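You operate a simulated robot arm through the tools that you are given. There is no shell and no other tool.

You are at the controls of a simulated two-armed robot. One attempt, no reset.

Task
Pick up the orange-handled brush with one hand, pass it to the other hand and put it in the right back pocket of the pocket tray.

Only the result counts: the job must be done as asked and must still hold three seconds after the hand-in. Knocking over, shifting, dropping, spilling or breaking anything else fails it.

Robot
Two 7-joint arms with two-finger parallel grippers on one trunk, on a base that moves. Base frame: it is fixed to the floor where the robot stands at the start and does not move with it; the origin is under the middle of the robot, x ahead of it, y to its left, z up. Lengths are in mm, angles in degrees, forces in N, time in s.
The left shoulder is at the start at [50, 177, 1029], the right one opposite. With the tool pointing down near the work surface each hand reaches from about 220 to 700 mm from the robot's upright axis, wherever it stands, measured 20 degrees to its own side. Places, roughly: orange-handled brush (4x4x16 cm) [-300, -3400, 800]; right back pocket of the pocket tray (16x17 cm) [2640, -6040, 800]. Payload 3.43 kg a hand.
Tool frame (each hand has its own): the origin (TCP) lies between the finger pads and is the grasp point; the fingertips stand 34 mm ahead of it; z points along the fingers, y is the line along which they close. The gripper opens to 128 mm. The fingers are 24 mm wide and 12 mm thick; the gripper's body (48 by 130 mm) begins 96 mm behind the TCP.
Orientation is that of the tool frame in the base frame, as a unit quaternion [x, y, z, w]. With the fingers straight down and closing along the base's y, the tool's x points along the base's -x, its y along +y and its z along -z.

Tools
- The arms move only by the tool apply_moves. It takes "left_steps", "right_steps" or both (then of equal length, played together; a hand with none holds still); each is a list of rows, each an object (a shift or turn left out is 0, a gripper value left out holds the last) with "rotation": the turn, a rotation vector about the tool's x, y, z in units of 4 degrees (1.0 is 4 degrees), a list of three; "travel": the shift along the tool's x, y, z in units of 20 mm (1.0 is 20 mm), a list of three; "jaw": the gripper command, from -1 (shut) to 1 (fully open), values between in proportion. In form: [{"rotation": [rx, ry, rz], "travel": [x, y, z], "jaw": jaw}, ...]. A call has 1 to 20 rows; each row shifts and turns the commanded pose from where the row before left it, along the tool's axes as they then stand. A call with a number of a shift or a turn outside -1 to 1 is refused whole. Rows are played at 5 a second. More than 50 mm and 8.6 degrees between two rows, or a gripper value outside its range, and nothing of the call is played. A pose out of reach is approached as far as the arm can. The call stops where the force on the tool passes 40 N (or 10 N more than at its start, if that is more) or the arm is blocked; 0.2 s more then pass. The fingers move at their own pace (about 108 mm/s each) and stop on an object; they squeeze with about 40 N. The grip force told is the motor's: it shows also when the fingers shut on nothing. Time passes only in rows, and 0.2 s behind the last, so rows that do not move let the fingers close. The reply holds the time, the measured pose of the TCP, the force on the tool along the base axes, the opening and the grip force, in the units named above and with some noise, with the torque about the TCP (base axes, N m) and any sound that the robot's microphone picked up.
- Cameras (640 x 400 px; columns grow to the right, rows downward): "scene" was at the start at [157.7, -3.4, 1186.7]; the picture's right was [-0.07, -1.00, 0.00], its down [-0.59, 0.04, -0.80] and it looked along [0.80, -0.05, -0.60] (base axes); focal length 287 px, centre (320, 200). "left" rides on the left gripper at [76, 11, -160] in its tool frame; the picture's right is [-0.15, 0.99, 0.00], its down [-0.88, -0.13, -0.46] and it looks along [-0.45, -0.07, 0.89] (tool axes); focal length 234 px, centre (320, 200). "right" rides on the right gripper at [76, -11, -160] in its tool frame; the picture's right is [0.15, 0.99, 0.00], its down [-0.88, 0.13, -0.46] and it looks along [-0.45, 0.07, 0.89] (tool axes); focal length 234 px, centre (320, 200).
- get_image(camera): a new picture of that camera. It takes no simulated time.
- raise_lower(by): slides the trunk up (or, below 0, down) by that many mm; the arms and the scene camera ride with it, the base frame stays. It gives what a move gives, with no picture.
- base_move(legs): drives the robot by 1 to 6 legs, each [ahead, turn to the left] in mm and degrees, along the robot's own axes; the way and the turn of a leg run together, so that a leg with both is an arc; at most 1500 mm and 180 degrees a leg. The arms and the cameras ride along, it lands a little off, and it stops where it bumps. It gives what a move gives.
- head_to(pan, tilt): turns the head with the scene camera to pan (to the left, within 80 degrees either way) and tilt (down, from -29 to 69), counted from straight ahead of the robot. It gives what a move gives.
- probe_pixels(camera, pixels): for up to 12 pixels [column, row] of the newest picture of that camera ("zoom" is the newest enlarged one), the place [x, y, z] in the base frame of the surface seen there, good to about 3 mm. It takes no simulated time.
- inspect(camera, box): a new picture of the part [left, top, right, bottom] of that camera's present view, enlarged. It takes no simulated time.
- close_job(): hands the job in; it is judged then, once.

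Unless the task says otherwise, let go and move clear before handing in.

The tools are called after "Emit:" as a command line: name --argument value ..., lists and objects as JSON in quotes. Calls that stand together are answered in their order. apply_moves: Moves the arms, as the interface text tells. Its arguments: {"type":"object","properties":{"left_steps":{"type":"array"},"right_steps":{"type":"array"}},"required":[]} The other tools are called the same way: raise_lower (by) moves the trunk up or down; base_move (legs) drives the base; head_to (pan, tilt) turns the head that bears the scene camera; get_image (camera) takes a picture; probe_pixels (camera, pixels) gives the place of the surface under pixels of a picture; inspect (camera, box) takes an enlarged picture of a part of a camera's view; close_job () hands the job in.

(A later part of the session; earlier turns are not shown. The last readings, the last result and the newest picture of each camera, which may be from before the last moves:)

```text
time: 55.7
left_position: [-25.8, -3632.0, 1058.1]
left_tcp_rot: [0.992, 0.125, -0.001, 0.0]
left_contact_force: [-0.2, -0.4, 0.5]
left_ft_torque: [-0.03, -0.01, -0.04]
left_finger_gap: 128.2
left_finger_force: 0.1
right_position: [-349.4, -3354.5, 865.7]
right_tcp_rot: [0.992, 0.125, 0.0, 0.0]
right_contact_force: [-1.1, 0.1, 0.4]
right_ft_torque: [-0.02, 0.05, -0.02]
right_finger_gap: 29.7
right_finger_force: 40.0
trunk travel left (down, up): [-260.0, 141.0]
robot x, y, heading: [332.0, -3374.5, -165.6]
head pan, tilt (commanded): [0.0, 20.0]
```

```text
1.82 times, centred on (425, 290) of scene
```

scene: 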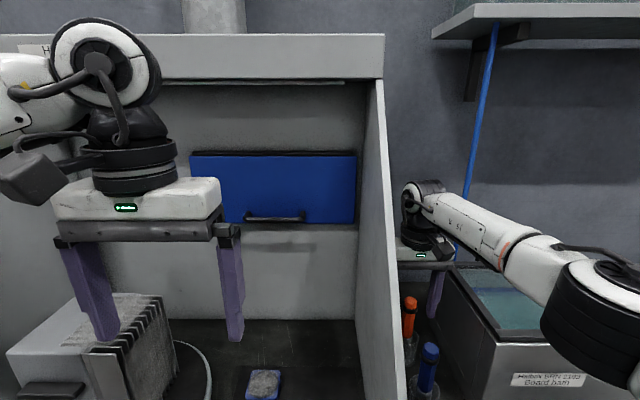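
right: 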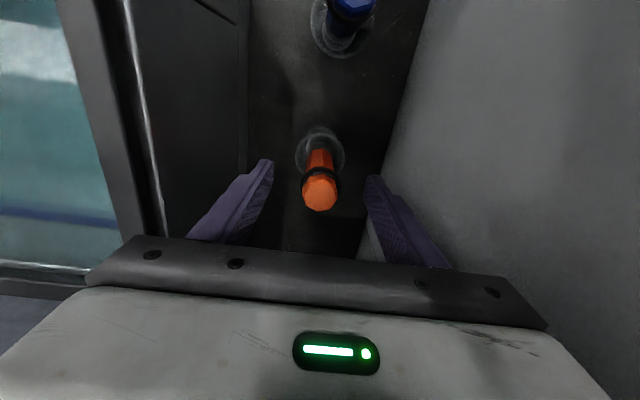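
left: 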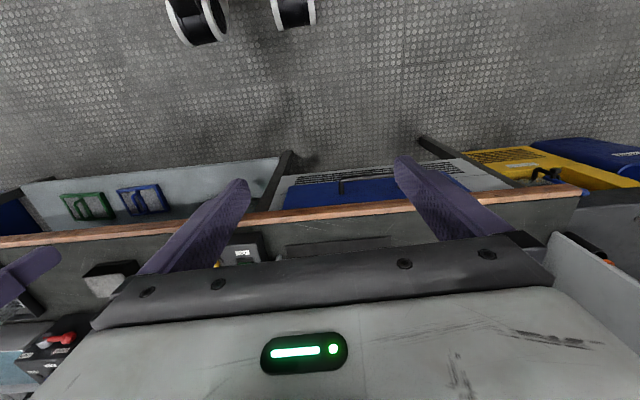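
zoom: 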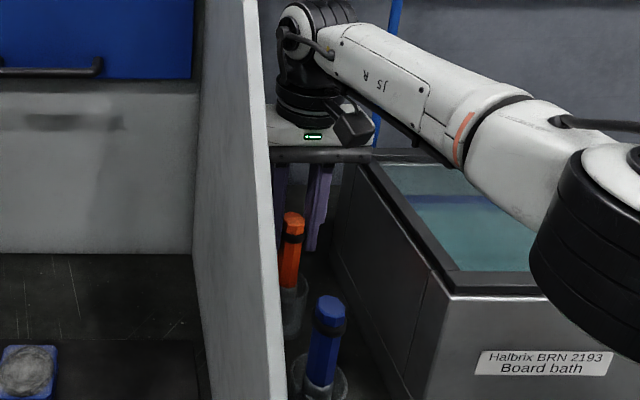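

The fingers hold at a gap of 29.7 mm with 40 N, so the brush is gripped at its ring. I lift with the trunk, which goes straight up, first 40 mm to check.

Emit:
raise_lower --by 40

Emit:
get_image --camera "right"

Emit:
inspect --camera "scene" --box '[370, 180, 480, 400]'

```text
time: 56.5
left_position: [-26.3, -3632.8, 1097.2]
left_tcp_rot: [0.992, 0.126, 0.0, 0.0]
left_contact_force: [0.1, 0.2, 0.3]
left_ft_torque: [0.0, -0.01, -0.01]
left_finger_gap: 127.9
left_finger_force: 0.0
right_position: [-349.6, -3354.4, 906.8]
right_tcp_rot: [0.992, 0.125, 0.001, 0.0]
right_contact_force: [-0.8, 0.0, -0.7]
right_ft_torque: [-0.02, -0.01, 0.03]
right_finger_gap: 29.6
right_finger_force: 40.1
trunk travel left (down, up): [-300.0, 101.0]
robot x, y, heading: [331.8, -3375.9, -165.5]
head pan, tilt (commanded): [0.0, 20.0]
```

```text
taken
```

right: 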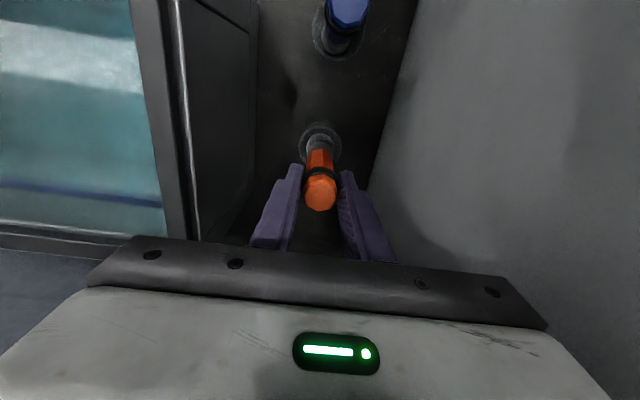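

```text
1.82 times, centred on (425, 290) of scene
```

zoom: 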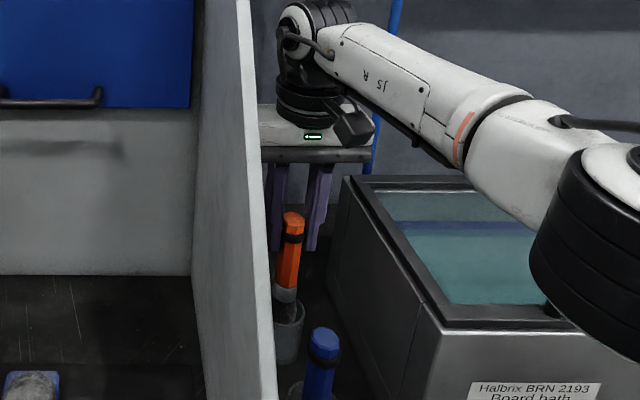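

The brush is rising cleanly out of its cup (zoom (285,290)) and the cup stays put. I raise the trunk another 100 mm and then lift the hand 60 mm more so the bristles pass above the blue brush.

Emit:
raise_lower --by 100

Emit:
apply_moves --right_steps '[{"travel": [0, 0, -0.8]}, {"travel": [0, 0, -0.8]}, {"travel": [0, 0, -0.8]}, {"travel": [0, 0, -0.8]}, {"travel": [0, 0, 0]}]'

Emit:
get_image --camera "scene"

Emit:
get_image --camera "right"

```text
time: 57.9
left_position: [-26.8, -3632.5, 1197.8]
left_tcp_rot: [0.992, 0.126, 0.0, 0.0]
left_contact_force: [0.5, 0.5, -1.4]
left_ft_torque: [-0.01, -0.03, 0.02]
left_finger_gap: 128.3
left_finger_force: 0.0
right_position: [-350.1, -3354.8, 1006.3]
right_tcp_rot: [0.992, 0.125, 0.001, 0.0]
right_contact_force: [-0.1, -1.5, -0.7]
right_ft_torque: [0.04, -0.02, -0.01]
right_finger_gap: 29.6
right_finger_force: 39.9
trunk travel left (down, up): [-400.0, 1.0]
robot x, y, heading: [330.2, -3373.9, -165.4]
head pan, tilt (commanded): [0.0, 20.0]
```

```text
time: 59.0
left_position: [-27.8, -3632.6, 1198.3]
left_tcp_rot: [0.992, 0.126, -0.001, 0.0]
left_contact_force: [0.9, -0.1, -0.3]
left_ft_torque: [0.0, 0.01, 0.01]
left_finger_gap: 128.0
left_finger_force: 0.0
right_position: [-348.9, -3353.0, 1069.6]
right_tcp_rot: [0.992, 0.126, -0.001, 0.001]
right_contact_force: [0.0, -0.3, -0.7]
right_ft_torque: [-0.02, 0.01, -0.01]
right_finger_gap: 29.9
right_finger_force: 40.0
trunk travel left (down, up): [-400.0, 1.0]
robot x, y, heading: [332.6, -3375.2, -165.6]
head pan, tilt (commanded): [0.0, 20.0]
```

```text
taken
```

scene: 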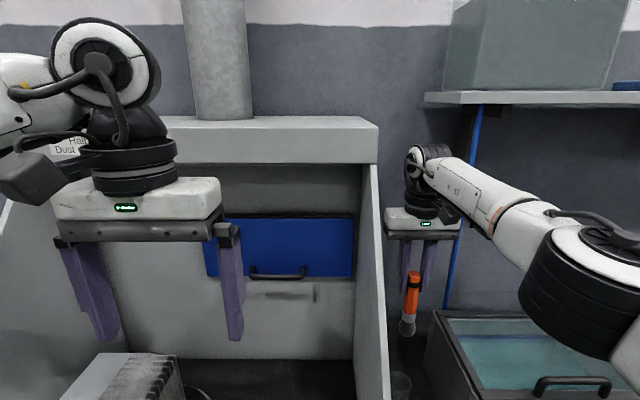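

```text
taken
```

right: 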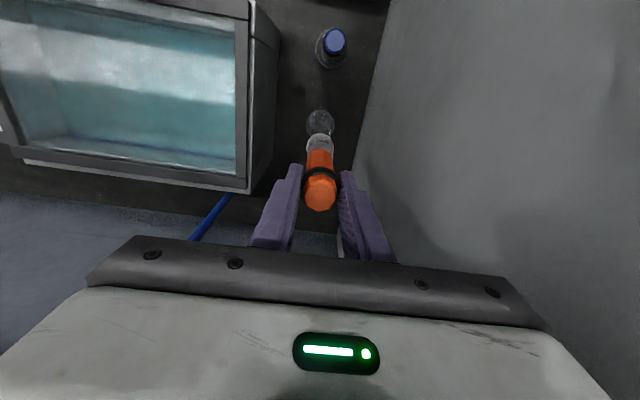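

The brush hangs freely with its tip at about z=925, above the blue brush (878). I shift the hand 40 mm right, away from the hood wall, then back the base straight off.

Emit:
apply_moves --right_steps '[{"travel": [0, -0.7, 0]}, {"travel": [0, -0.7, 0]}, {"travel": [0, -0.6, 0]}, {"travel": [0, 0, 0]}]'

Emit:
base_move --legs '[[-450, 0]]'

Emit:
get_image --camera "scene"

Emit:
get_image --camera "right"

```text
time: 60.0
left_position: [-26.0, -3632.0, 1198.0]
left_tcp_rot: [0.992, 0.125, -0.001, 0.001]
left_contact_force: [-0.3, -0.5, -0.3]
left_ft_torque: [0.0, 0.04, 0.03]
left_finger_gap: 128.1
left_finger_force: 0.0
right_position: [-359.2, -3314.0, 1071.0]
right_tcp_rot: [0.992, 0.126, 0.0, 0.0]
right_contact_force: [-0.4, -0.6, -0.6]
right_ft_torque: [0.01, 0.01, -0.02]
right_finger_gap: 29.8
right_finger_force: 39.9
trunk travel left (down, up): [-400.0, 1.0]
robot x, y, heading: [329.3, -3376.7, -165.6]
head pan, tilt (commanded): [0.0, 20.0]
```

```text
time: 62.8
left_position: [405.4, -3521.9, 1198.6]
left_tcp_rot: [0.992, 0.124, -0.001, 0.0]
left_contact_force: [0.0, 0.2, 0.8]
left_ft_torque: [0.0, 0.01, 0.02]
left_finger_gap: 128.2
left_finger_force: 0.0
right_position: [72.8, -3201.3, 1070.3]
right_tcp_rot: [0.992, 0.123, -0.001, 0.0]
right_contact_force: [0.7, 0.4, -0.1]
right_ft_torque: [-0.05, 0.01, -0.03]
right_finger_gap: 29.9
right_finger_force: 40.1
trunk travel left (down, up): [-400.0, 1.0]
robot x, y, heading: [766.8, -3264.0, -165.9]
head pan, tilt (commanded): [0.0, 20.0]
```

```text
taken
```

scene: 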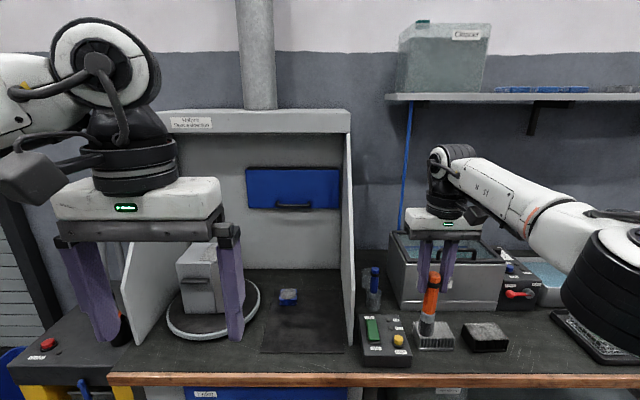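

```text
taken
```

right: 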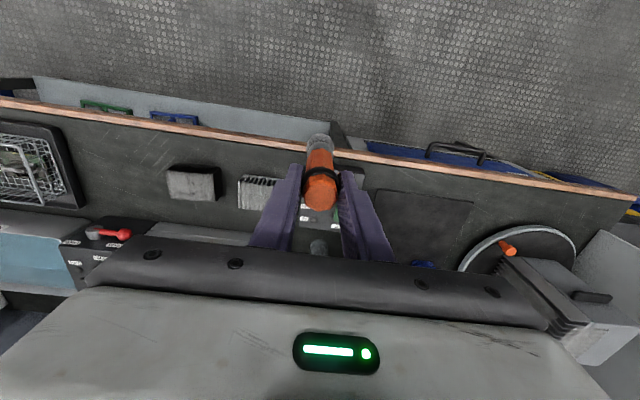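

The hand and brush are clear of the table and the blue brush still stands at (375,285). Now I bring the right hand in to about 450 mm ahead near my middle, and move the left hand outward and down to make room for the pass.

Emit:
apply_moves --right_steps '[{"travel": [0.743, 0.607, -0.214]}, {"travel": [0.743, 0.607, -0.214]}, {"travel": [0.743, 0.607, -0.214]}, {"travel": [0.743, 0.607, -0.214]}, {"travel": [0.743, 0.607, -0.214]}, {"travel": [0.743, 0.607, -0.214]}, {"travel": [0.743, 0.607, -0.214]}, {"travel": [0.743, 0.607, -0.214]}, {"travel": [0.743, 0.607, -0.214]}, {"travel": [0.743, 0.607, -0.214]}, {"travel": [0.743, 0.607, -0.214]}, {"travel": [0.743, 0.607, -0.214]}, {"travel": [0.743, 0.607, -0.214]}, {"travel": [0.743, 0.607, -0.214]}, {"travel": [0, 0, 0]}]' --left_steps '[{"travel": [0, 0.357, 0.457]}, {"travel": [0, 0.357, 0.457]}, {"travel": [0, 0.357, 0.457]}, {"travel": [0, 0.357, 0.457]}, {"travel": [0, 0.357, 0.457]}, {"travel": [0, 0.357, 0.457]}, {"travel": [0, 0.357, 0.457]}, {"travel": [0, 0.357, 0.457]}, {"travel": [0, 0.357, 0.457]}, {"travel": [0, 0.357, 0.457]}, {"travel": [0, 0.357, 0.457]}, {"travel": [0, 0.357, 0.457]}, {"travel": [0, 0.357, 0.457]}, {"travel": [0, 0.357, 0.457]}, {"travel": [0, 0, 0]}]'

Emit:
get_image --camera "scene"

```text
time: 66.0
left_position: [429.3, -3618.6, 1070.6]
left_tcp_rot: [0.992, 0.123, -0.001, -0.001]
left_contact_force: [0.7, 0.2, -0.2]
left_ft_torque: [0.06, 0.0, 0.0]
left_finger_gap: 128.0
left_finger_force: 0.1
right_position: [318.5, -3315.2, 1130.0]
right_tcp_rot: [0.992, 0.123, 0.0, 0.001]
right_contact_force: [0.5, -1.2, -0.9]
right_ft_torque: [0.02, -0.01, -0.01]
right_finger_gap: 29.9
right_finger_force: 40.2
trunk travel left (down, up): [-400.0, 1.0]
robot x, y, heading: [760.3, -3261.6, -165.8]
head pan, tilt (commanded): [0.0, 20.0]
```

```text
taken
```

scene: 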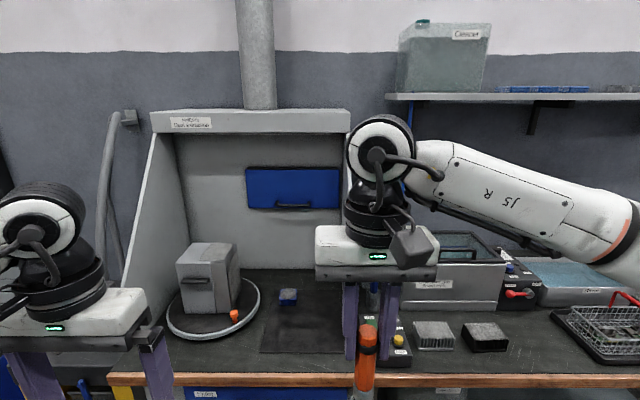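

The right hand holds the brush at (366,355) in front of me and the left hand is to the left at (60,310). I now pitch the left hand up to point forward (about its tool y).

Emit:
apply_moves --left_steps '[{"rotation": [0, -1, 0]}, {"rotation": [0, -1, 0]}, {"rotation": [0, -1, 0]}, {"rotation": [0, -1, 0]}, {"rotation": [0, -1, 0]}, {"rotation": [0, -1, 0]}, {"rotation": [0, -1, 0]}, {"rotation": [0, -1, 0]}, {"rotation": [0, -1, 0]}, {"rotation": [0, -1, 0]}, {"rotation": [0, -1, 0]}]'

Emit:
get_image --camera "scene"

```text
time: 68.4
left_position: [401.2, -3628.8, 1073.3]
left_tcp_rot: [0.92, 0.114, -0.372, 0.046]
left_contact_force: [0.6, -0.4, -0.3]
left_ft_torque: [0.02, -0.01, 0.03]
left_finger_gap: 128.1
left_finger_force: 0.1
left hand out of reach, approached as far as the arm can: row 10, 11
right_position: [316.8, -3314.7, 1130.5]
right_tcp_rot: [0.992, 0.122, 0.0, 0.0]
right_contact_force: [0.6, 0.4, -0.6]
right_ft_torque: [0.0, 0.01, 0.0]
right_finger_gap: 29.9
right_finger_force: 40.2
trunk travel left (down, up): [-400.0, 1.0]
robot x, y, heading: [766.7, -3262.2, -165.9]
head pan, tilt (commanded): [0.0, 20.0]
```

```text
taken
```

scene: 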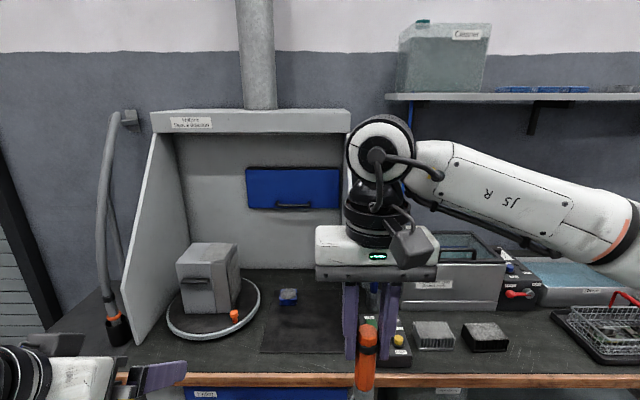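

The left wrist came too near its shoulder at 44 degrees of pitch, so it needs to point rightward rather than forward. I move it 60 mm forward and then yaw it about the vertical toward my right.

Emit:
apply_moves --left_steps '[{"travel": [-0.72, 0, 0.695]}, {"travel": [-0.72, 0, 0.695]}, {"travel": [-0.72, 0, 0.695]}, {"rotation": [0.695, 0, 0.72]}, {"rotation": [0.695, 0, 0.72]}, {"rotation": [0.695, 0, 0.72]}, {"rotation": [0.695, 0, 0.72]}, {"rotation": [0.695, 0, 0.72]}, {"rotation": [0.695, 0, 0.72]}, {"rotation": [0.695, 0, 0.72]}, {"rotation": [0.695, 0, 0.72]}, {"rotation": [0.695, 0, 0.72]}, {"rotation": [0.695, 0, 0.72]}, {"rotation": [0.695, 0, 0.72]}, {"rotation": [0.695, 0, 0.72]}, {"rotation": [0, 0, 0]}]'

Emit:
get_image --camera "scene"

```text
time: 71.8
left_position: [337.8, -3622.0, 1073.7]
left_tcp_rot: [0.909, -0.181, -0.368, -0.072]
left_contact_force: [0.1, 0.7, 0.2]
left_ft_torque: [0.0, -0.01, 0.01]
left_finger_gap: 128.0
left_finger_force: 0.1
left hand out of reach, approached as far as the arm can: row 12, 13, 14, 15
right_position: [316.2, -3315.5, 1129.2]
right_tcp_rot: [0.992, 0.123, -0.001, 0.0]
right_contact_force: [0.4, -0.1, -1.6]
right_ft_torque: [0.03, -0.01, 0.0]
right_finger_gap: 30.0
right_finger_force: 39.7
trunk travel left (down, up): [-400.0, 1.0]
robot x, y, heading: [763.9, -3263.5, -166.0]
head pan, tilt (commanded): [0.0, 20.0]
```

```text
taken
```

scene: 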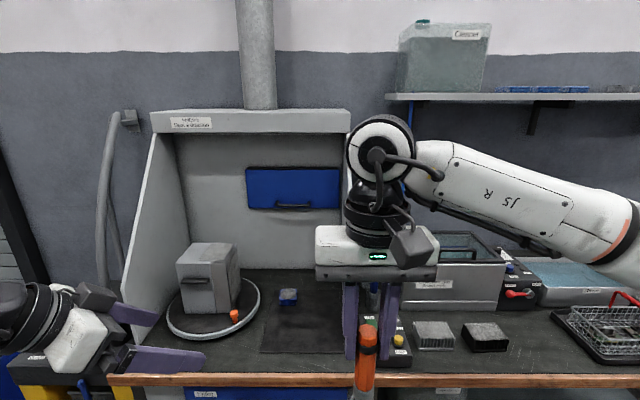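

The left hand turned about 37 degrees to the right before hitting a joint limit, which leaves its wrist well away from its shoulder. I now try to continue the pitch toward horizontal from here.

Emit:
apply_moves --left_steps '[{"rotation": [0, -1, 0]}, {"rotation": [0, -1, 0]}, {"rotation": [0, -1, 0]}, {"rotation": [0, -1, 0]}, {"rotation": [0, -1, 0]}, {"rotation": [0, -1, 0]}, {"rotation": [0, -1, 0]}, {"rotation": [0, -1, 0]}, {"rotation": [0, -1, 0]}, {"rotation": [0, -1, 0]}, {"rotation": [0, -1, 0]}, {"rotation": [0, 0, 0]}]'

Emit:
get_image --camera "scene"

```text
time: 74.4
left_position: [333.8, -3615.5, 1073.8]
left_tcp_rot: [0.725, -0.15, -0.659, -0.133]
left_contact_force: [0.6, -0.5, -0.4]
left_ft_torque: [0.01, 0.0, -0.01]
left_finger_gap: 127.9
left_finger_force: 0.0
left hand out of reach, approached as far as the arm can: row 9
right_position: [317.6, -3315.4, 1130.1]
right_tcp_rot: [0.992, 0.122, 0.0, 0.0]
right_contact_force: [0.7, -0.4, -0.2]
right_ft_torque: [0.03, -0.01, 0.0]
right_finger_gap: 29.9
right_finger_force: 39.5
trunk travel left (down, up): [-400.0, 1.0]
robot x, y, heading: [760.6, -3265.6, -165.9]
head pan, tilt (commanded): [0.0, 20.0]
```

```text
taken
```

scene: 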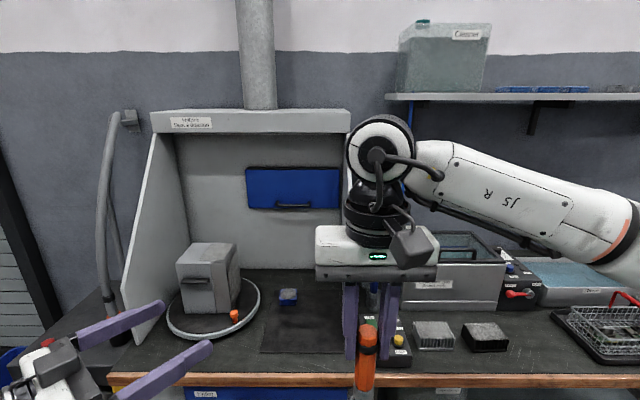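

The left hand now points almost level, about 37 degrees to the right of forward. I move the right hand with the brush forward to make room and level the left hand's last 5 degrees.

Emit:
apply_moves --right_steps '[{"travel": [-0.7, 0.16, 0]}, {"travel": [-0.7, 0.16, 0]}, {"travel": [-0.7, 0.16, 0]}, {"travel": [-0.7, 0.16, 0]}, {"travel": [-0.7, 0.16, 0]}, {"travel": [-0.7, 0.16, 0]}, {"travel": [-0.7, 0.16, 0]}, {"travel": [-0.7, 0.16, 0]}, {"travel": [-0.7, 0.16, 0]}, {"travel": [-0.7, 0.16, 0]}, {"travel": [0, 0, 0]}]' --left_steps '[{"rotation": [0, -0.7, 0]}, {"rotation": [0, -0.68, 0]}, {"travel": [0, 0, 0]}, {"travel": [0, 0, 0]}, {"travel": [0, 0, 0]}, {"travel": [0, 0, 0]}, {"travel": [0, 0, 0]}, {"travel": [0, 0, 0]}, {"travel": [0, 0, 0]}, {"travel": [0, 0, 0]}, {"travel": [0, 0, 0]}]'

Emit:
get_image --camera "scene"

```text
time: 76.8
left_position: [335.4, -3614.5, 1075.3]
left_tcp_rot: [0.693, -0.144, -0.692, -0.141]
left_contact_force: [0.3, 0.1, -0.5]
left_ft_torque: [0.04, -0.02, -0.03]
left_finger_gap: 127.9
left_finger_force: 0.1
right_position: [188.3, -3379.7, 1129.9]
right_tcp_rot: [0.992, 0.122, -0.001, 0.0]
right_contact_force: [0.0, -0.6, -0.2]
right_ft_torque: [-0.03, 0.0, -0.02]
right_finger_gap: 29.7
right_finger_force: 39.8
trunk travel left (down, up): [-400.0, 1.0]
robot x, y, heading: [764.9, -3263.7, -165.9]
head pan, tilt (commanded): [0.0, 20.0]
```

```text
taken
```

scene: 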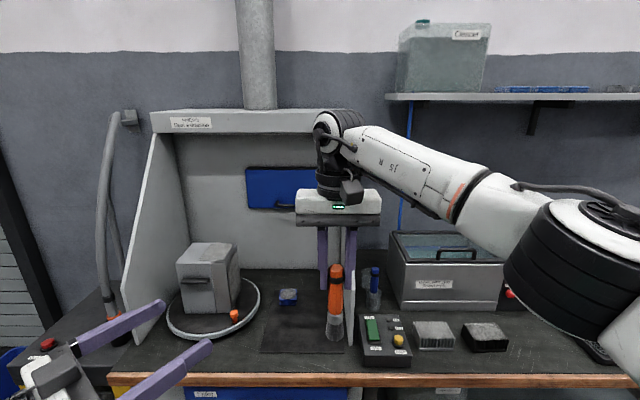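

The right hand now holds the brush at [188,-3380] and the left points level along [-0.92,0.39]. I slide the left hand sideways so that its open fingers face the brush with 110 mm to spare.

Emit:
apply_moves --left_steps '[{"travel": [0.026, -0.787, 0.59]}, {"travel": [0.026, -0.787, 0.59]}, {"travel": [0.026, -0.787, 0.59]}, {"travel": [0.026, -0.787, 0.59]}, {"travel": [0.026, -0.787, 0.59]}, {"travel": [0.026, -0.787, 0.59]}, {"travel": [0.026, -0.787, 0.59]}, {"travel": [0.026, -0.787, 0.59]}, {"travel": [0.026, -0.787, 0.59]}, {"travel": [0.026, -0.787, 0.59]}, {"travel": [0, 0, 0]}]'

Emit:
get_image --camera "scene"

Emit:
get_image --camera "left"

```text
time: 79.2
left_position: [288.4, -3424.9, 1067.7]
left_tcp_rot: [0.693, -0.145, -0.692, -0.141]
left_contact_force: [0.1, 0.1, -0.5]
left_ft_torque: [-0.01, 0.01, 0.02]
left_finger_gap: 128.0
left_finger_force: 0.1
right_position: [187.8, -3379.7, 1129.6]
right_tcp_rot: [0.992, 0.123, -0.001, 0.0]
right_contact_force: [0.4, -0.4, -0.2]
right_ft_torque: [-0.03, 0.01, -0.02]
right_finger_gap: 30.0
right_finger_force: 40.0
trunk travel left (down, up): [-400.0, 1.0]
robot x, y, heading: [765.7, -3261.0, -165.8]
head pan, tilt (commanded): [0.0, 20.0]
```

```text
taken
```

scene: 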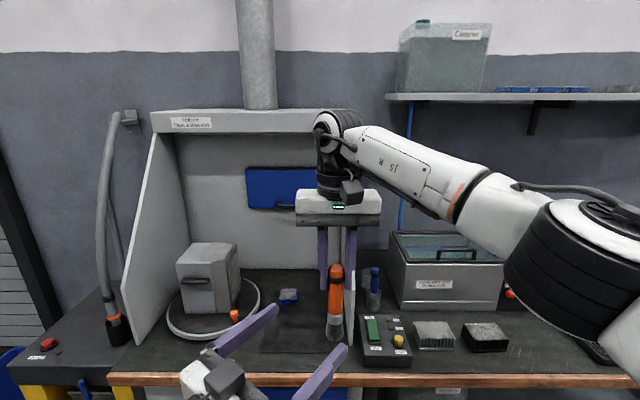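

```text
taken
```

left: 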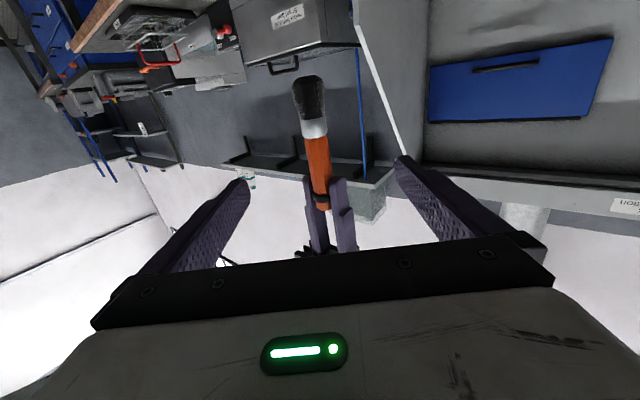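

The left view (upside down) shows the brush between the left fingers: bristles at (310,100), handle at (318,160), right fingertips near (330,200). I probe the handle to set the exact grip point.

Emit:
inspect --camera "left" --box '[250, 60, 400, 260]'

Emit:
probe_pixels --camera "left" --pixels '[[310, 85], [312, 110], [314, 128], [317, 145], [319, 165], [321, 185], [323, 203], [342, 182], [310, 178]]'

```text
2.00 times, centred on (325, 160) of left
```

zoom: 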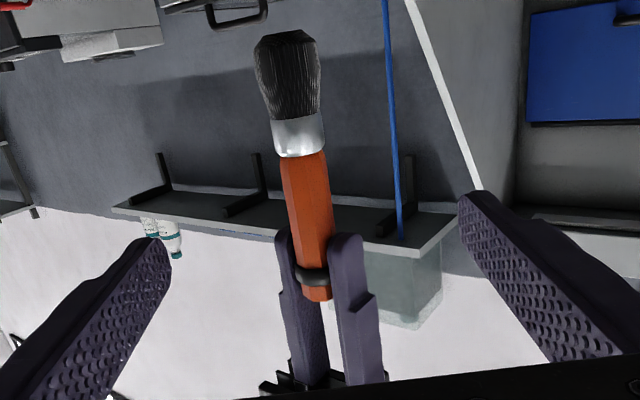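

```text
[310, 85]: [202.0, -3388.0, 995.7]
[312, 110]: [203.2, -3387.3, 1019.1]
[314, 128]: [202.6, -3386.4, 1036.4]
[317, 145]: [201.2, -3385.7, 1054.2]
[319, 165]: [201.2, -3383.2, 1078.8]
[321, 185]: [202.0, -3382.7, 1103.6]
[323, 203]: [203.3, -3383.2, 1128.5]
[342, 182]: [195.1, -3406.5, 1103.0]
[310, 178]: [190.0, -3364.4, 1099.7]
```

The brush axis is vertical at about [189,-3379]; the free handle runs from z≈1046 to the right fingertips at 1096, and the left TCP is at 1067.7. I advance the left hand 109 mm straight along its fingers.

Emit:
apply_moves --left_steps '[{"travel": [0, -0.02, 0.779]}, {"travel": [0, -0.02, 0.779]}, {"travel": [0, -0.02, 0.779]}, {"travel": [0, -0.02, 0.779]}, {"travel": [0, -0.02, 0.779]}, {"travel": [0, -0.02, 0.779]}, {"travel": [0, -0.02, 0.779]}, {"travel": [0, 0, 0]}]'

Emit:
get_image --camera "left"

Emit:
get_image --camera "scene"

```text
time: 81.0
left_position: [189.6, -3380.9, 1069.3]
left_tcp_rot: [0.693, -0.145, -0.692, -0.142]
left_contact_force: [0.1, -0.2, -0.4]
left_ft_torque: [0.0, 0.02, -0.02]
left_finger_gap: 127.8
left_finger_force: 0.0
right_position: [189.3, -3380.3, 1129.1]
right_tcp_rot: [0.992, 0.123, -0.001, 0.0]
right_contact_force: [1.0, 0.2, -0.4]
right_ft_torque: [-0.01, 0.01, 0.02]
right_finger_gap: 29.9
right_finger_force: 39.8
trunk travel left (down, up): [-400.0, 1.0]
robot x, y, heading: [762.3, -3261.9, -166.1]
head pan, tilt (commanded): [0.0, 20.0]
```

```text
taken
```

left: 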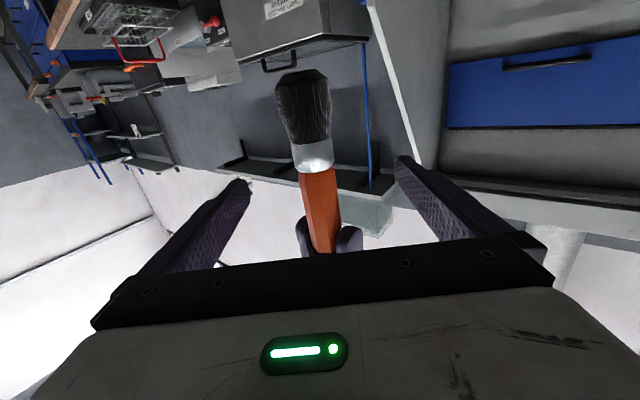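

```text
taken
```

scene: 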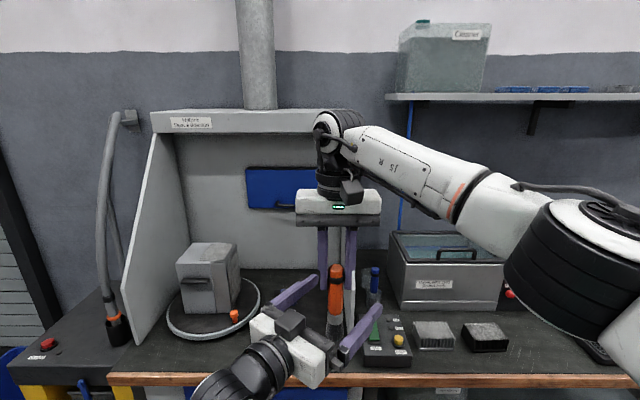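

The left fingers now straddle the handle at (322,200) in the left view, with the TCP on the brush axis. I close the left fingers while the right holds.

Emit:
apply_moves --left_steps '[{"jaw": 0}, {"jaw": -0.4}, {"jaw": -1}, {"travel": [0, 0, 0]}, {"travel": [0, 0, 0]}, {"travel": [0, 0, 0]}]'

Emit:
get_image --camera "left"

```text
time: 82.4
left_position: [188.7, -3380.5, 1069.9]
left_tcp_rot: [0.693, -0.145, -0.692, -0.141]
left_contact_force: [-0.1, -0.7, 1.1]
left_ft_torque: [0.36, -0.31, -0.07]
left_finger_gap: 25.2
left_finger_force: 40.3
right_position: [187.0, -3380.1, 1129.4]
right_tcp_rot: [0.993, 0.122, 0.001, 0.0]
right_contact_force: [1.2, 1.6, -1.0]
right_ft_torque: [-0.32, 0.27, 0.09]
right_finger_gap: 29.8
right_finger_force: 39.9
trunk travel left (down, up): [-400.0, 1.0]
robot x, y, heading: [761.4, -3263.8, -165.9]
head pan, tilt (commanded): [0.0, 20.0]
```

```text
taken
```

left: 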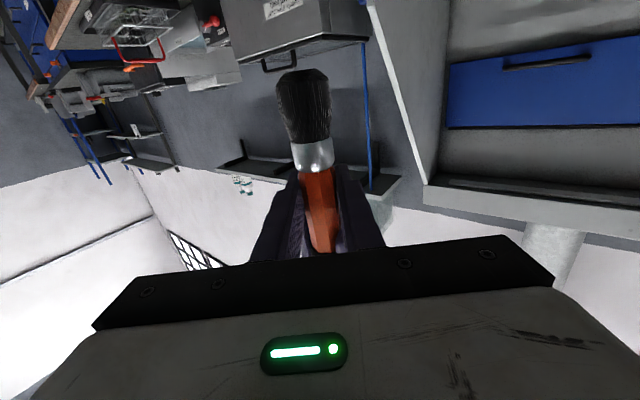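

The left fingers hold the handle at a 25.2 mm gap with 40 N. I open the right hand and raise it clear.

Emit:
apply_moves --right_steps '[{"jaw": -0.3}, {"jaw": 0.2}, {"travel": [0, 0, 0]}, {"travel": [0, 0, -0.5]}, {"travel": [0, 0, -1]}, {"travel": [0, 0, -1]}, {"travel": [0, 0, -1]}, {"travel": [0, 0, -1]}, {"travel": [0, 0, 0]}]'

Emit:
get_image --camera "scene"

Emit:
get_image --camera "left"

```text
time: 84.4
left_position: [188.9, -3379.7, 1068.7]
left_tcp_rot: [0.693, -0.144, -0.692, -0.142]
left_contact_force: [-0.4, 0.6, -0.3]
left_ft_torque: [-0.04, -0.03, 0.03]
left_finger_gap: 25.3
left_finger_force: 40.4
right_position: [195.3, -3375.0, 1217.4]
right_tcp_rot: [0.992, 0.124, 0.0, 0.0]
right_contact_force: [0.3, 0.7, 0.3]
right_ft_torque: [0.02, 0.01, 0.01]
right_finger_gap: 77.0
right_finger_force: 0.1
right hand out of reach, approached as far as the arm can: row 8
trunk travel left (down, up): [-400.0, 1.0]
robot x, y, heading: [762.5, -3265.9, -165.6]
head pan, tilt (commanded): [0.0, 20.0]
```

```text
taken
```

scene: 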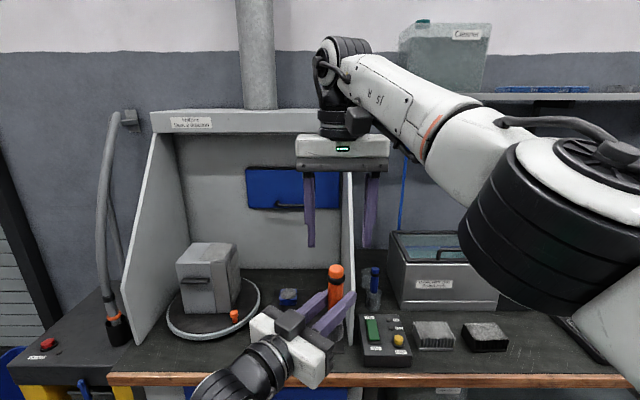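

```text
taken
```

left: 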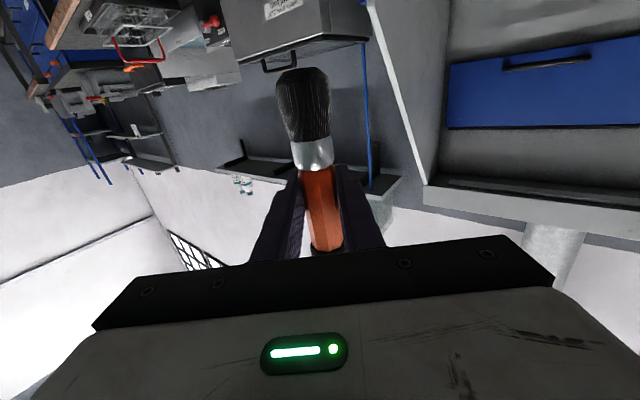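

The left hand holds the brush alone (orange at (336,285) in the scene) and the right hand is open above it. I take the right hand off to the right and back to a travel pose.

Emit:
apply_moves --right_steps '[{"travel": [0, -1, 0]}, {"travel": [0, -1, 0]}, {"travel": [0, -1, 0]}, {"travel": [0, -1, 0]}, {"travel": [0, -1, 0]}, {"travel": [0.5, -1, 0]}, {"travel": [1, -1, 0.3]}, {"travel": [1, -1, 0.3]}, {"travel": [1, -1, 0.3]}, {"travel": [1, -1, 0.3]}, {"travel": [1, 0, 0.3]}, {"travel": [1, 0, 0.3]}, {"travel": [1, 0, 0.3]}, {"travel": [0, 0, 0]}]'

Emit:
head_to --pan 80 --tilt 15

Emit:
get_image --camera "scene"

```text
time: 87.4
left_position: [189.0, -3380.2, 1067.9]
left_tcp_rot: [0.693, -0.143, -0.692, -0.142]
left_contact_force: [0.4, 0.3, 0.4]
left_ft_torque: [-0.02, -0.02, 0.01]
left_finger_gap: 25.3
left_finger_force: 40.2
right_position: [291.3, -3145.2, 1173.7]
right_tcp_rot: [0.992, 0.123, 0.0, 0.0]
right_contact_force: [-0.1, -0.6, -0.1]
right_ft_torque: [0.0, -0.03, -0.02]
right_finger_gap: 76.7
right_finger_force: 0.0
trunk travel left (down, up): [-400.0, 1.0]
robot x, y, heading: [764.6, -3264.4, -165.7]
head pan, tilt (commanded): [0.0, 20.0]
```

```text
time: 88.9
left_position: [187.6, -3379.6, 1068.9]
left_tcp_rot: [0.693, -0.144, -0.692, -0.142]
left_contact_force: [0.4, -0.2, -0.3]
left_ft_torque: [-0.01, -0.03, -0.06]
left_finger_gap: 25.2
left_finger_force: 39.8
right_position: [291.5, -3146.2, 1173.9]
right_tcp_rot: [0.992, 0.123, -0.002, -0.001]
right_contact_force: [-0.5, 0.4, 0.3]
right_ft_torque: [0.04, -0.01, -0.03]
right_finger_gap: 77.0
right_finger_force: 0.2
trunk travel left (down, up): [-400.0, 1.0]
robot x, y, heading: [763.4, -3263.1, -165.5]
head pan, tilt (commanded): [80.0, 15.0]
```

```text
taken
```

scene: 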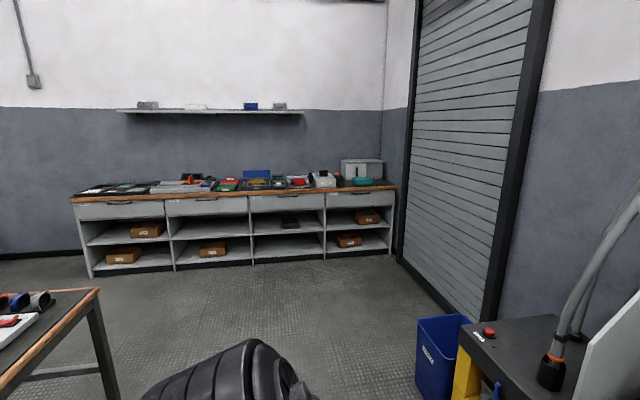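

The back bench is now in view, rows 170 to 190. I zoom in on its left part where the pocket tray should be and probe.

Emit:
inspect --camera "scene" --box '[70, 155, 230, 255]'

Emit:
probe_pixels --camera "zoom" --pixels '[[80, 135], [200, 130], [320, 120], [440, 120], [10, 170], [360, 165], [600, 150], [40, 450], [480, 100]]'

```text
4.00 times, centred on (150, 205) of scene
```

zoom: 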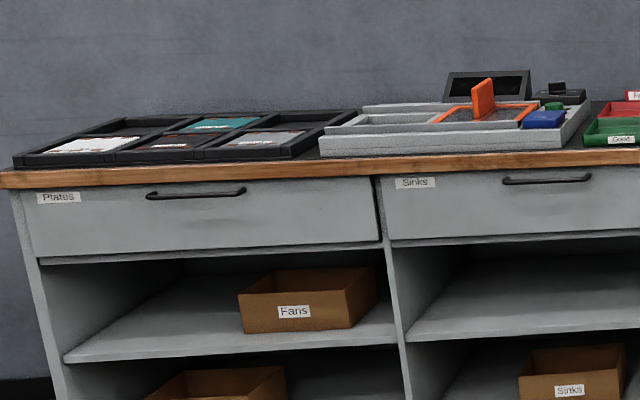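

```text
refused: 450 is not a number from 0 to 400
```

Emit:
probe_pixels --camera "zoom" --pixels '[[80, 135], [200, 130], [320, 120], [440, 142], [10, 172], [370, 165], [600, 150], [480, 118], [20, 160], [340, 118], [545, 115], [300, 145]]'

Emit:
probe_pixels --camera "scene" --pixels '[[95, 275], [330, 258], [100, 292], [60, 350], [120, 395], [420, 400], [400, 255], [20, 258], [170, 300], [350, 300]]'

```text
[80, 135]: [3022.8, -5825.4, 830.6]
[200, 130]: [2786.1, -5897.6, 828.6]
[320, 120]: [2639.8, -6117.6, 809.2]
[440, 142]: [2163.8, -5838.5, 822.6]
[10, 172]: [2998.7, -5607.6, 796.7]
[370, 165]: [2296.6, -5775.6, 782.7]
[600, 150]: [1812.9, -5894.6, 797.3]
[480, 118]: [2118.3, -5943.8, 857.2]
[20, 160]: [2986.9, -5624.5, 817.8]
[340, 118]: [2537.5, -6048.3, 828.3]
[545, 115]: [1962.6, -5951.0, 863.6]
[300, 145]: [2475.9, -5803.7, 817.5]
```

```text
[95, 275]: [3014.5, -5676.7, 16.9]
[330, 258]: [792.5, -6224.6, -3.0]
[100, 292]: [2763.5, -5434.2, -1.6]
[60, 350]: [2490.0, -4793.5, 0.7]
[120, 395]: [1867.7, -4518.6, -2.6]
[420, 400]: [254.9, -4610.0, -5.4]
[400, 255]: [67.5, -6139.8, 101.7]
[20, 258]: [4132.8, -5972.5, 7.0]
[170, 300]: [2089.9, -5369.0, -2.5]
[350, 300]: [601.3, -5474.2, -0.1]
```

The pocket tray is the black six-pocket one (zoom (190,135)), and its empty right back pocket is at zoom (315,120), about [2640,-6040,800]; the bench is slanted so my square heading there is about -76.5 degrees. First I pull the left hand back and pitch it down so the brush lies level for travel.

Emit:
apply_moves --left_steps '[{"travel": [0, 0.48, -0.9]}, {"travel": [0, 0.48, -0.9]}, {"travel": [0, 0.48, -0.9]}, {"travel": [0, 0.48, -0.9]}, {"travel": [0, 0.48, -0.9]}, {"travel": [0, 0.48, -0.9]}, {"travel": [0, 0.48, -0.9]}, {"rotation": [0, 1, 0]}, {"rotation": [0, 1, 0]}, {"rotation": [0, 1, 0]}, {"rotation": [0, 1, 0]}, {"rotation": [0, 1, 0]}, {"rotation": [0, 1, 0]}, {"rotation": [0, 1, 0]}, {"rotation": [0, 1, 0]}, {"rotation": [0, 1, 0]}, {"rotation": [0, 1, 0]}, {"rotation": [0, 1, 0]}, {"rotation": [0, 1, 0]}, {"rotation": [0, 0, 0]}]'

Emit:
apply_moves --left_steps '[{"rotation": [0, 1, 0]}, {"rotation": [0, 1, 0]}, {"rotation": [0, 1, 0]}, {"rotation": [0, 1, 0]}, {"rotation": [0, 1, 0]}, {"rotation": [0, 1, 0]}, {"rotation": [0, 1, 0]}, {"rotation": [0, 1, 0]}, {"rotation": [0, 1, 0]}, {"rotation": [0, 1, 0]}, {"rotation": [0, 0.5, 0]}, {"rotation": [0, 0, 0]}]'

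Emit:
head_to --pan 0 --tilt 25

Emit:
get_image --camera "scene"

```text
time: 93.1
left_position: [279.1, -3489.7, 1069.1]
left_tcp_rot: [0.915, -0.189, -0.35, -0.07]
left_contact_force: [0.7, 0.4, -1.6]
left_ft_torque: [0.0, 0.01, 0.0]
left_finger_gap: 25.3
left_finger_force: 40.1
right_position: [292.6, -3144.8, 1174.7]
right_tcp_rot: [0.992, 0.123, 0.0, 0.0]
right_contact_force: [0.5, 0.7, 0.2]
right_ft_torque: [0.01, 0.01, 0.0]
right_finger_gap: 76.8
right_finger_force: 0.1
trunk travel left (down, up): [-400.0, 1.0]
robot x, y, heading: [763.0, -3264.5, -165.9]
head pan, tilt (commanded): [80.0, 15.0]
```

```text
time: 95.7
left_position: [278.9, -3490.4, 1070.5]
left_tcp_rot: [0.98, -0.201, 0.001, 0.003]
left_contact_force: [0.1, 0.1, 0.1]
left_ft_torque: [-0.03, 0.02, 0.0]
left_finger_gap: 25.2
left_finger_force: 39.8
right_position: [293.1, -3144.4, 1173.5]
right_tcp_rot: [0.992, 0.123, -0.001, 0.0]
right_contact_force: [-0.4, -0.5, -0.5]
right_ft_torque: [-0.01, -0.01, -0.03]
right_finger_gap: 76.8
right_finger_force: 0.1
trunk travel left (down, up): [-400.0, 1.0]
robot x, y, heading: [764.9, -3267.2, -165.8]
head pan, tilt (commanded): [80.0, 15.0]
```

```text
time: 97.2
left_position: [278.7, -3489.4, 1070.2]
left_tcp_rot: [0.98, -0.201, 0.001, 0.002]
left_contact_force: [0.6, 0.4, -0.5]
left_ft_torque: [0.01, 0.0, -0.03]
left_finger_gap: 25.1
left_finger_force: 40.3
right_position: [291.6, -3146.0, 1175.1]
right_tcp_rot: [0.992, 0.123, -0.001, 0.0]
right_contact_force: [-0.6, 0.3, -1.0]
right_ft_torque: [0.0, 0.03, 0.01]
right_finger_gap: 76.8
right_finger_force: 0.1
trunk travel left (down, up): [-400.0, 1.0]
robot x, y, heading: [767.8, -3266.0, -166.1]
head pan, tilt (commanded): [0.0, 25.0]
```

```text
taken
```

scene: 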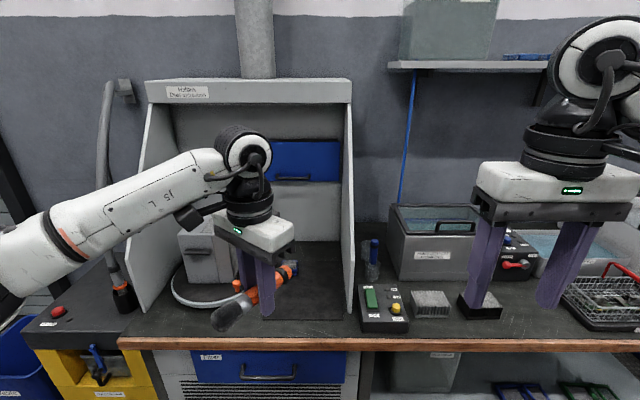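

The brush lies level in the left hand at (250,300), and the blue brush at (372,262) still stands in its cup. I tuck the left hand in a bit, then turn left and drive down the aisle in two legs.

Emit:
apply_moves --left_steps '[{"travel": [0.71, -0.54, 0]}, {"travel": [0.71, -0.54, 0]}, {"travel": [0.71, -0.54, 0]}, {"travel": [0.71, -0.54, 0]}, {"travel": [0, 0, 0]}]'

Emit:
base_move --legs '[[0, 83.5], [900, 0]]'

Emit:
get_image --camera "scene"

```text
time: 98.4
left_position: [348.7, -3471.0, 1069.7]
left_tcp_rot: [0.98, -0.201, 0.0, 0.002]
left_contact_force: [-0.3, 0.3, -1.1]
left_ft_torque: [0.0, -0.01, 0.02]
left_finger_gap: 25.4
left_finger_force: 40.0
right_position: [292.0, -3145.5, 1173.7]
right_tcp_rot: [0.993, 0.122, -0.001, 0.0]
right_contact_force: [0.3, -0.3, 0.1]
right_ft_torque: [0.01, -0.03, 0.02]
right_finger_gap: 76.9
right_finger_force: 0.1
trunk travel left (down, up): [-400.0, 1.0]
robot x, y, heading: [765.9, -3266.4, -166.2]
head pan, tilt (commanded): [0.0, 25.0]
```

```text
time: 106.7
left_position: [1024.5, -4591.8, 1069.7]
left_tcp_rot: [0.869, 0.495, 0.001, 0.001]
left_contact_force: [0.4, 0.7, -0.7]
left_ft_torque: [0.0, -0.03, -0.02]
left_finger_gap: 25.2
left_finger_force: 39.5
right_position: [693.2, -4606.5, 1173.0]
right_tcp_rot: [0.664, 0.747, 0.0, 0.0]
right_contact_force: [0.2, -0.9, 0.0]
right_ft_torque: [0.01, 0.0, 0.01]
right_finger_gap: 76.9
right_finger_force: 0.2
trunk travel left (down, up): [-400.0, 1.0]
robot x, y, heading: [869.7, -4149.9, -83.2]
head pan, tilt (commanded): [0.0, 25.0]
```

```text
taken
```

scene: 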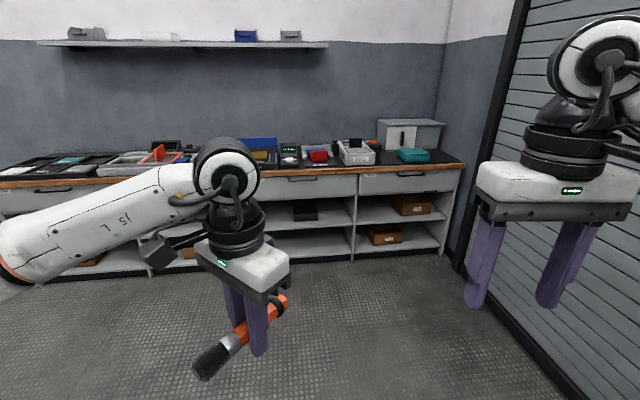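

The brush is held well at (245,330) and the floor ahead is free. I drive on 860 mm, then turn left toward the tray's end of the back bench.

Emit:
base_move --legs '[[0, 1.9], [860, 0], [0, 76.3]]'

Emit:
get_image --camera "scene"

```text
time: 114.8
left_position: [1461.2, -4911.5, 1069.4]
left_tcp_rot: [0.351, 0.936, 0.002, -0.001]
left_contact_force: [0.1, 0.4, -0.8]
left_ft_torque: [0.01, 0.01, -0.02]
left_finger_gap: 25.4
left_finger_force: 39.7
right_position: [1415.9, -5239.8, 1173.8]
right_tcp_rot: [0.031, 1.0, 0.0, 0.0]
right_contact_force: [0.2, -0.5, 0.7]
right_ft_torque: [0.01, -0.03, -0.05]
right_finger_gap: 76.8
right_finger_force: 0.0
trunk travel left (down, up): [-400.0, 1.0]
robot x, y, heading: [1004.4, -4980.8, -3.5]
head pan, tilt (commanded): [0.0, 25.0]
```

```text
taken
```

scene: 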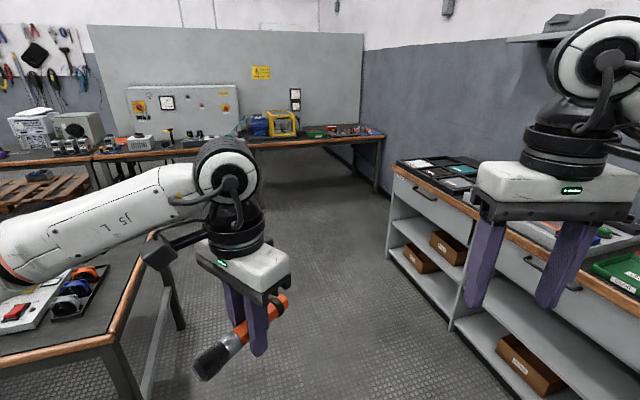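

Now I face along the back bench, with the middle bench's end at the left (100,345). I probe its edge and the back bench's edge to check clearance for this corridor.

Emit:
probe_pixels --camera "scene" --pixels '[[105, 345], [30, 360], [150, 245], [183, 325], [60, 220], [10, 280], [395, 165], [450, 200], [445, 325], [388, 255], [510, 260], [600, 290]]'

```text
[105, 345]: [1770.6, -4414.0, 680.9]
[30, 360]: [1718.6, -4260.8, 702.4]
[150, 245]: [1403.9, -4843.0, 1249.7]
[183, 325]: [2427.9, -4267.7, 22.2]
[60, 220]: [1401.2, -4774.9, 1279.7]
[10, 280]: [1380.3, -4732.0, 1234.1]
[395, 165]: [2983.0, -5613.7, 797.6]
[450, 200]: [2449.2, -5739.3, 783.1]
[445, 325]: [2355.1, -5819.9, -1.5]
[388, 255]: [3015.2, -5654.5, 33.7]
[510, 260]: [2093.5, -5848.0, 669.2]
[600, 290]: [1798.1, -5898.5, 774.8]
```

The corridor is about 1450 mm wide and my arms are above all bench items, so I drive 1240 mm along it and then turn right to face the bench squarely.

Emit:
base_move --legs '[[0, -1.8], [1240, 0], [0, -71.4]]'

Emit:
get_image --camera "scene"

```text
time: 124.6
left_position: [2425.0, -5526.8, 1070.5]
left_tcp_rot: [0.846, 0.534, 0.002, 0.002]
left_contact_force: [-0.9, 0.1, -1.6]
left_ft_torque: [-0.01, 0.0, -0.02]
left_finger_gap: 25.0
left_finger_force: 40.0
right_position: [2096.1, -5570.6, 1175.8]
right_tcp_rot: [0.63, 0.777, -0.001, 0.001]
right_contact_force: [-0.1, 0.2, -0.1]
right_ft_torque: [0.03, -0.01, 0.02]
right_finger_gap: 77.0
right_finger_force: 0.1
trunk travel left (down, up): [-400.0, 1.0]
robot x, y, heading: [2230.3, -5103.5, -78.0]
head pan, tilt (commanded): [0.0, 25.0]
```

```text
taken
```

scene: 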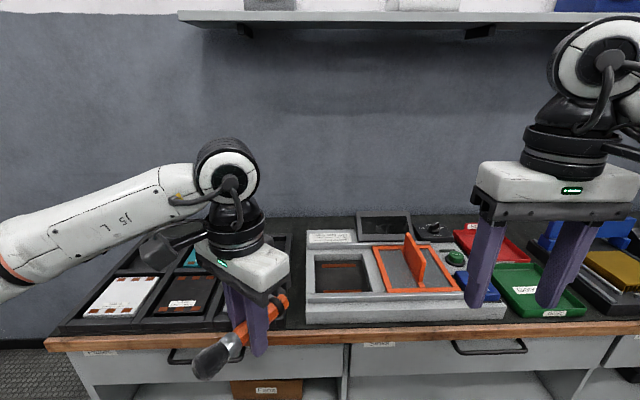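

The tray is at (60-290, 240-330) but my left hand hides its right back pocket. I move the left hand 160 mm further left to see that pocket from here.

Emit:
apply_moves --left_steps '[{"travel": [0.605, 0.797, 0]}, {"travel": [0.605, 0.797, 0]}, {"travel": [0.605, 0.797, 0]}, {"travel": [0.605, 0.797, 0]}, {"travel": [0.605, 0.797, 0]}, {"travel": [0.605, 0.797, 0]}, {"travel": [0.605, 0.797, 0]}, {"travel": [0.605, 0.797, 0]}, {"travel": [0, 0, 0]}]'

Emit:
get_image --camera "scene"

Emit:
inspect --camera "scene" --box '[180, 215, 320, 335]'

```text
time: 126.6
left_position: [2582.0, -5494.7, 1071.7]
left_tcp_rot: [0.846, 0.534, 0.002, 0.002]
left_contact_force: [0.2, -1.3, -0.6]
left_ft_torque: [-0.02, -0.02, 0.01]
left_finger_gap: 24.9
left_finger_force: 39.7
right_position: [2095.8, -5571.0, 1173.8]
right_tcp_rot: [0.63, 0.777, -0.001, 0.001]
right_contact_force: [0.3, 0.6, 0.4]
right_ft_torque: [0.01, -0.02, 0.0]
right_finger_gap: 76.8
right_finger_force: 0.0
trunk travel left (down, up): [-400.0, 1.0]
robot x, y, heading: [2235.5, -5102.6, -77.9]
head pan, tilt (commanded): [0.0, 25.0]
```

```text
taken
```

scene: 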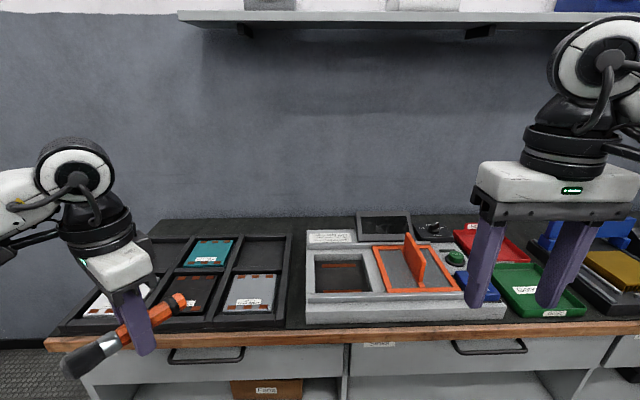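

```text
3.33 times, centred on (250, 275) of scene
```

zoom: 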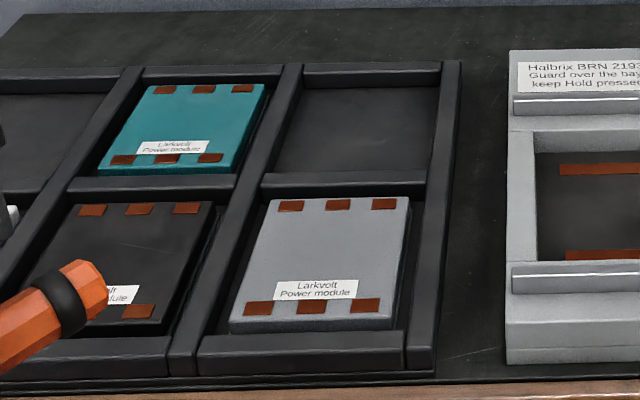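

The right back pocket is empty at zoom (355,130). I probe its floor corners and rims for exact size and height.

Emit:
probe_pixels --camera "zoom" --pixels '[[355, 130], [310, 95], [430, 95], [290, 165], [415, 165], [375, 72], [290, 110], [445, 110], [345, 182], [360, 90], [250, 230], [320, 240]]'

```text
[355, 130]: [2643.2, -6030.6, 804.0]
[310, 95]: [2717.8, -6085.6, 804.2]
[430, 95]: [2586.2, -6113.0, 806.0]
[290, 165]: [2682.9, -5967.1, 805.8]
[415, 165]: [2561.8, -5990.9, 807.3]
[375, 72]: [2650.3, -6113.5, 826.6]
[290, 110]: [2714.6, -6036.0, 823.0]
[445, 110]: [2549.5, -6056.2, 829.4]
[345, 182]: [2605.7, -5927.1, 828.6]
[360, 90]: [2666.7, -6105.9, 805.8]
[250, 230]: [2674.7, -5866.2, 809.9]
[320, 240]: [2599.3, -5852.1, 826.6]
```

The pocket's floor is at z≈805, rims at z≈828, inner size about 150 by 170 mm, centered near [2633,-6025]. Before driving in I probe the wall shelf above the bench for clearance to my raised wrists.

Emit:
probe_pixels --camera "scene" --pixels '[[220, 22], [400, 22], [600, 22], [385, 225], [330, 240], [430, 230], [412, 250], [255, 240], [480, 240], [145, 240]]'

```text
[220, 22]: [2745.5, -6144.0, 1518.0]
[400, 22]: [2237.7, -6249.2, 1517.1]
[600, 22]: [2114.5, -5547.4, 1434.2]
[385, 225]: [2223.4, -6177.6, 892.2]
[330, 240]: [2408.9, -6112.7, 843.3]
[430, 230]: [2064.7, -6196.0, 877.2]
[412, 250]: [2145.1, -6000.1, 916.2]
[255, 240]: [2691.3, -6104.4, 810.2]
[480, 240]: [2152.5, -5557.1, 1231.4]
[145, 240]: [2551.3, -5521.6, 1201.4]
```

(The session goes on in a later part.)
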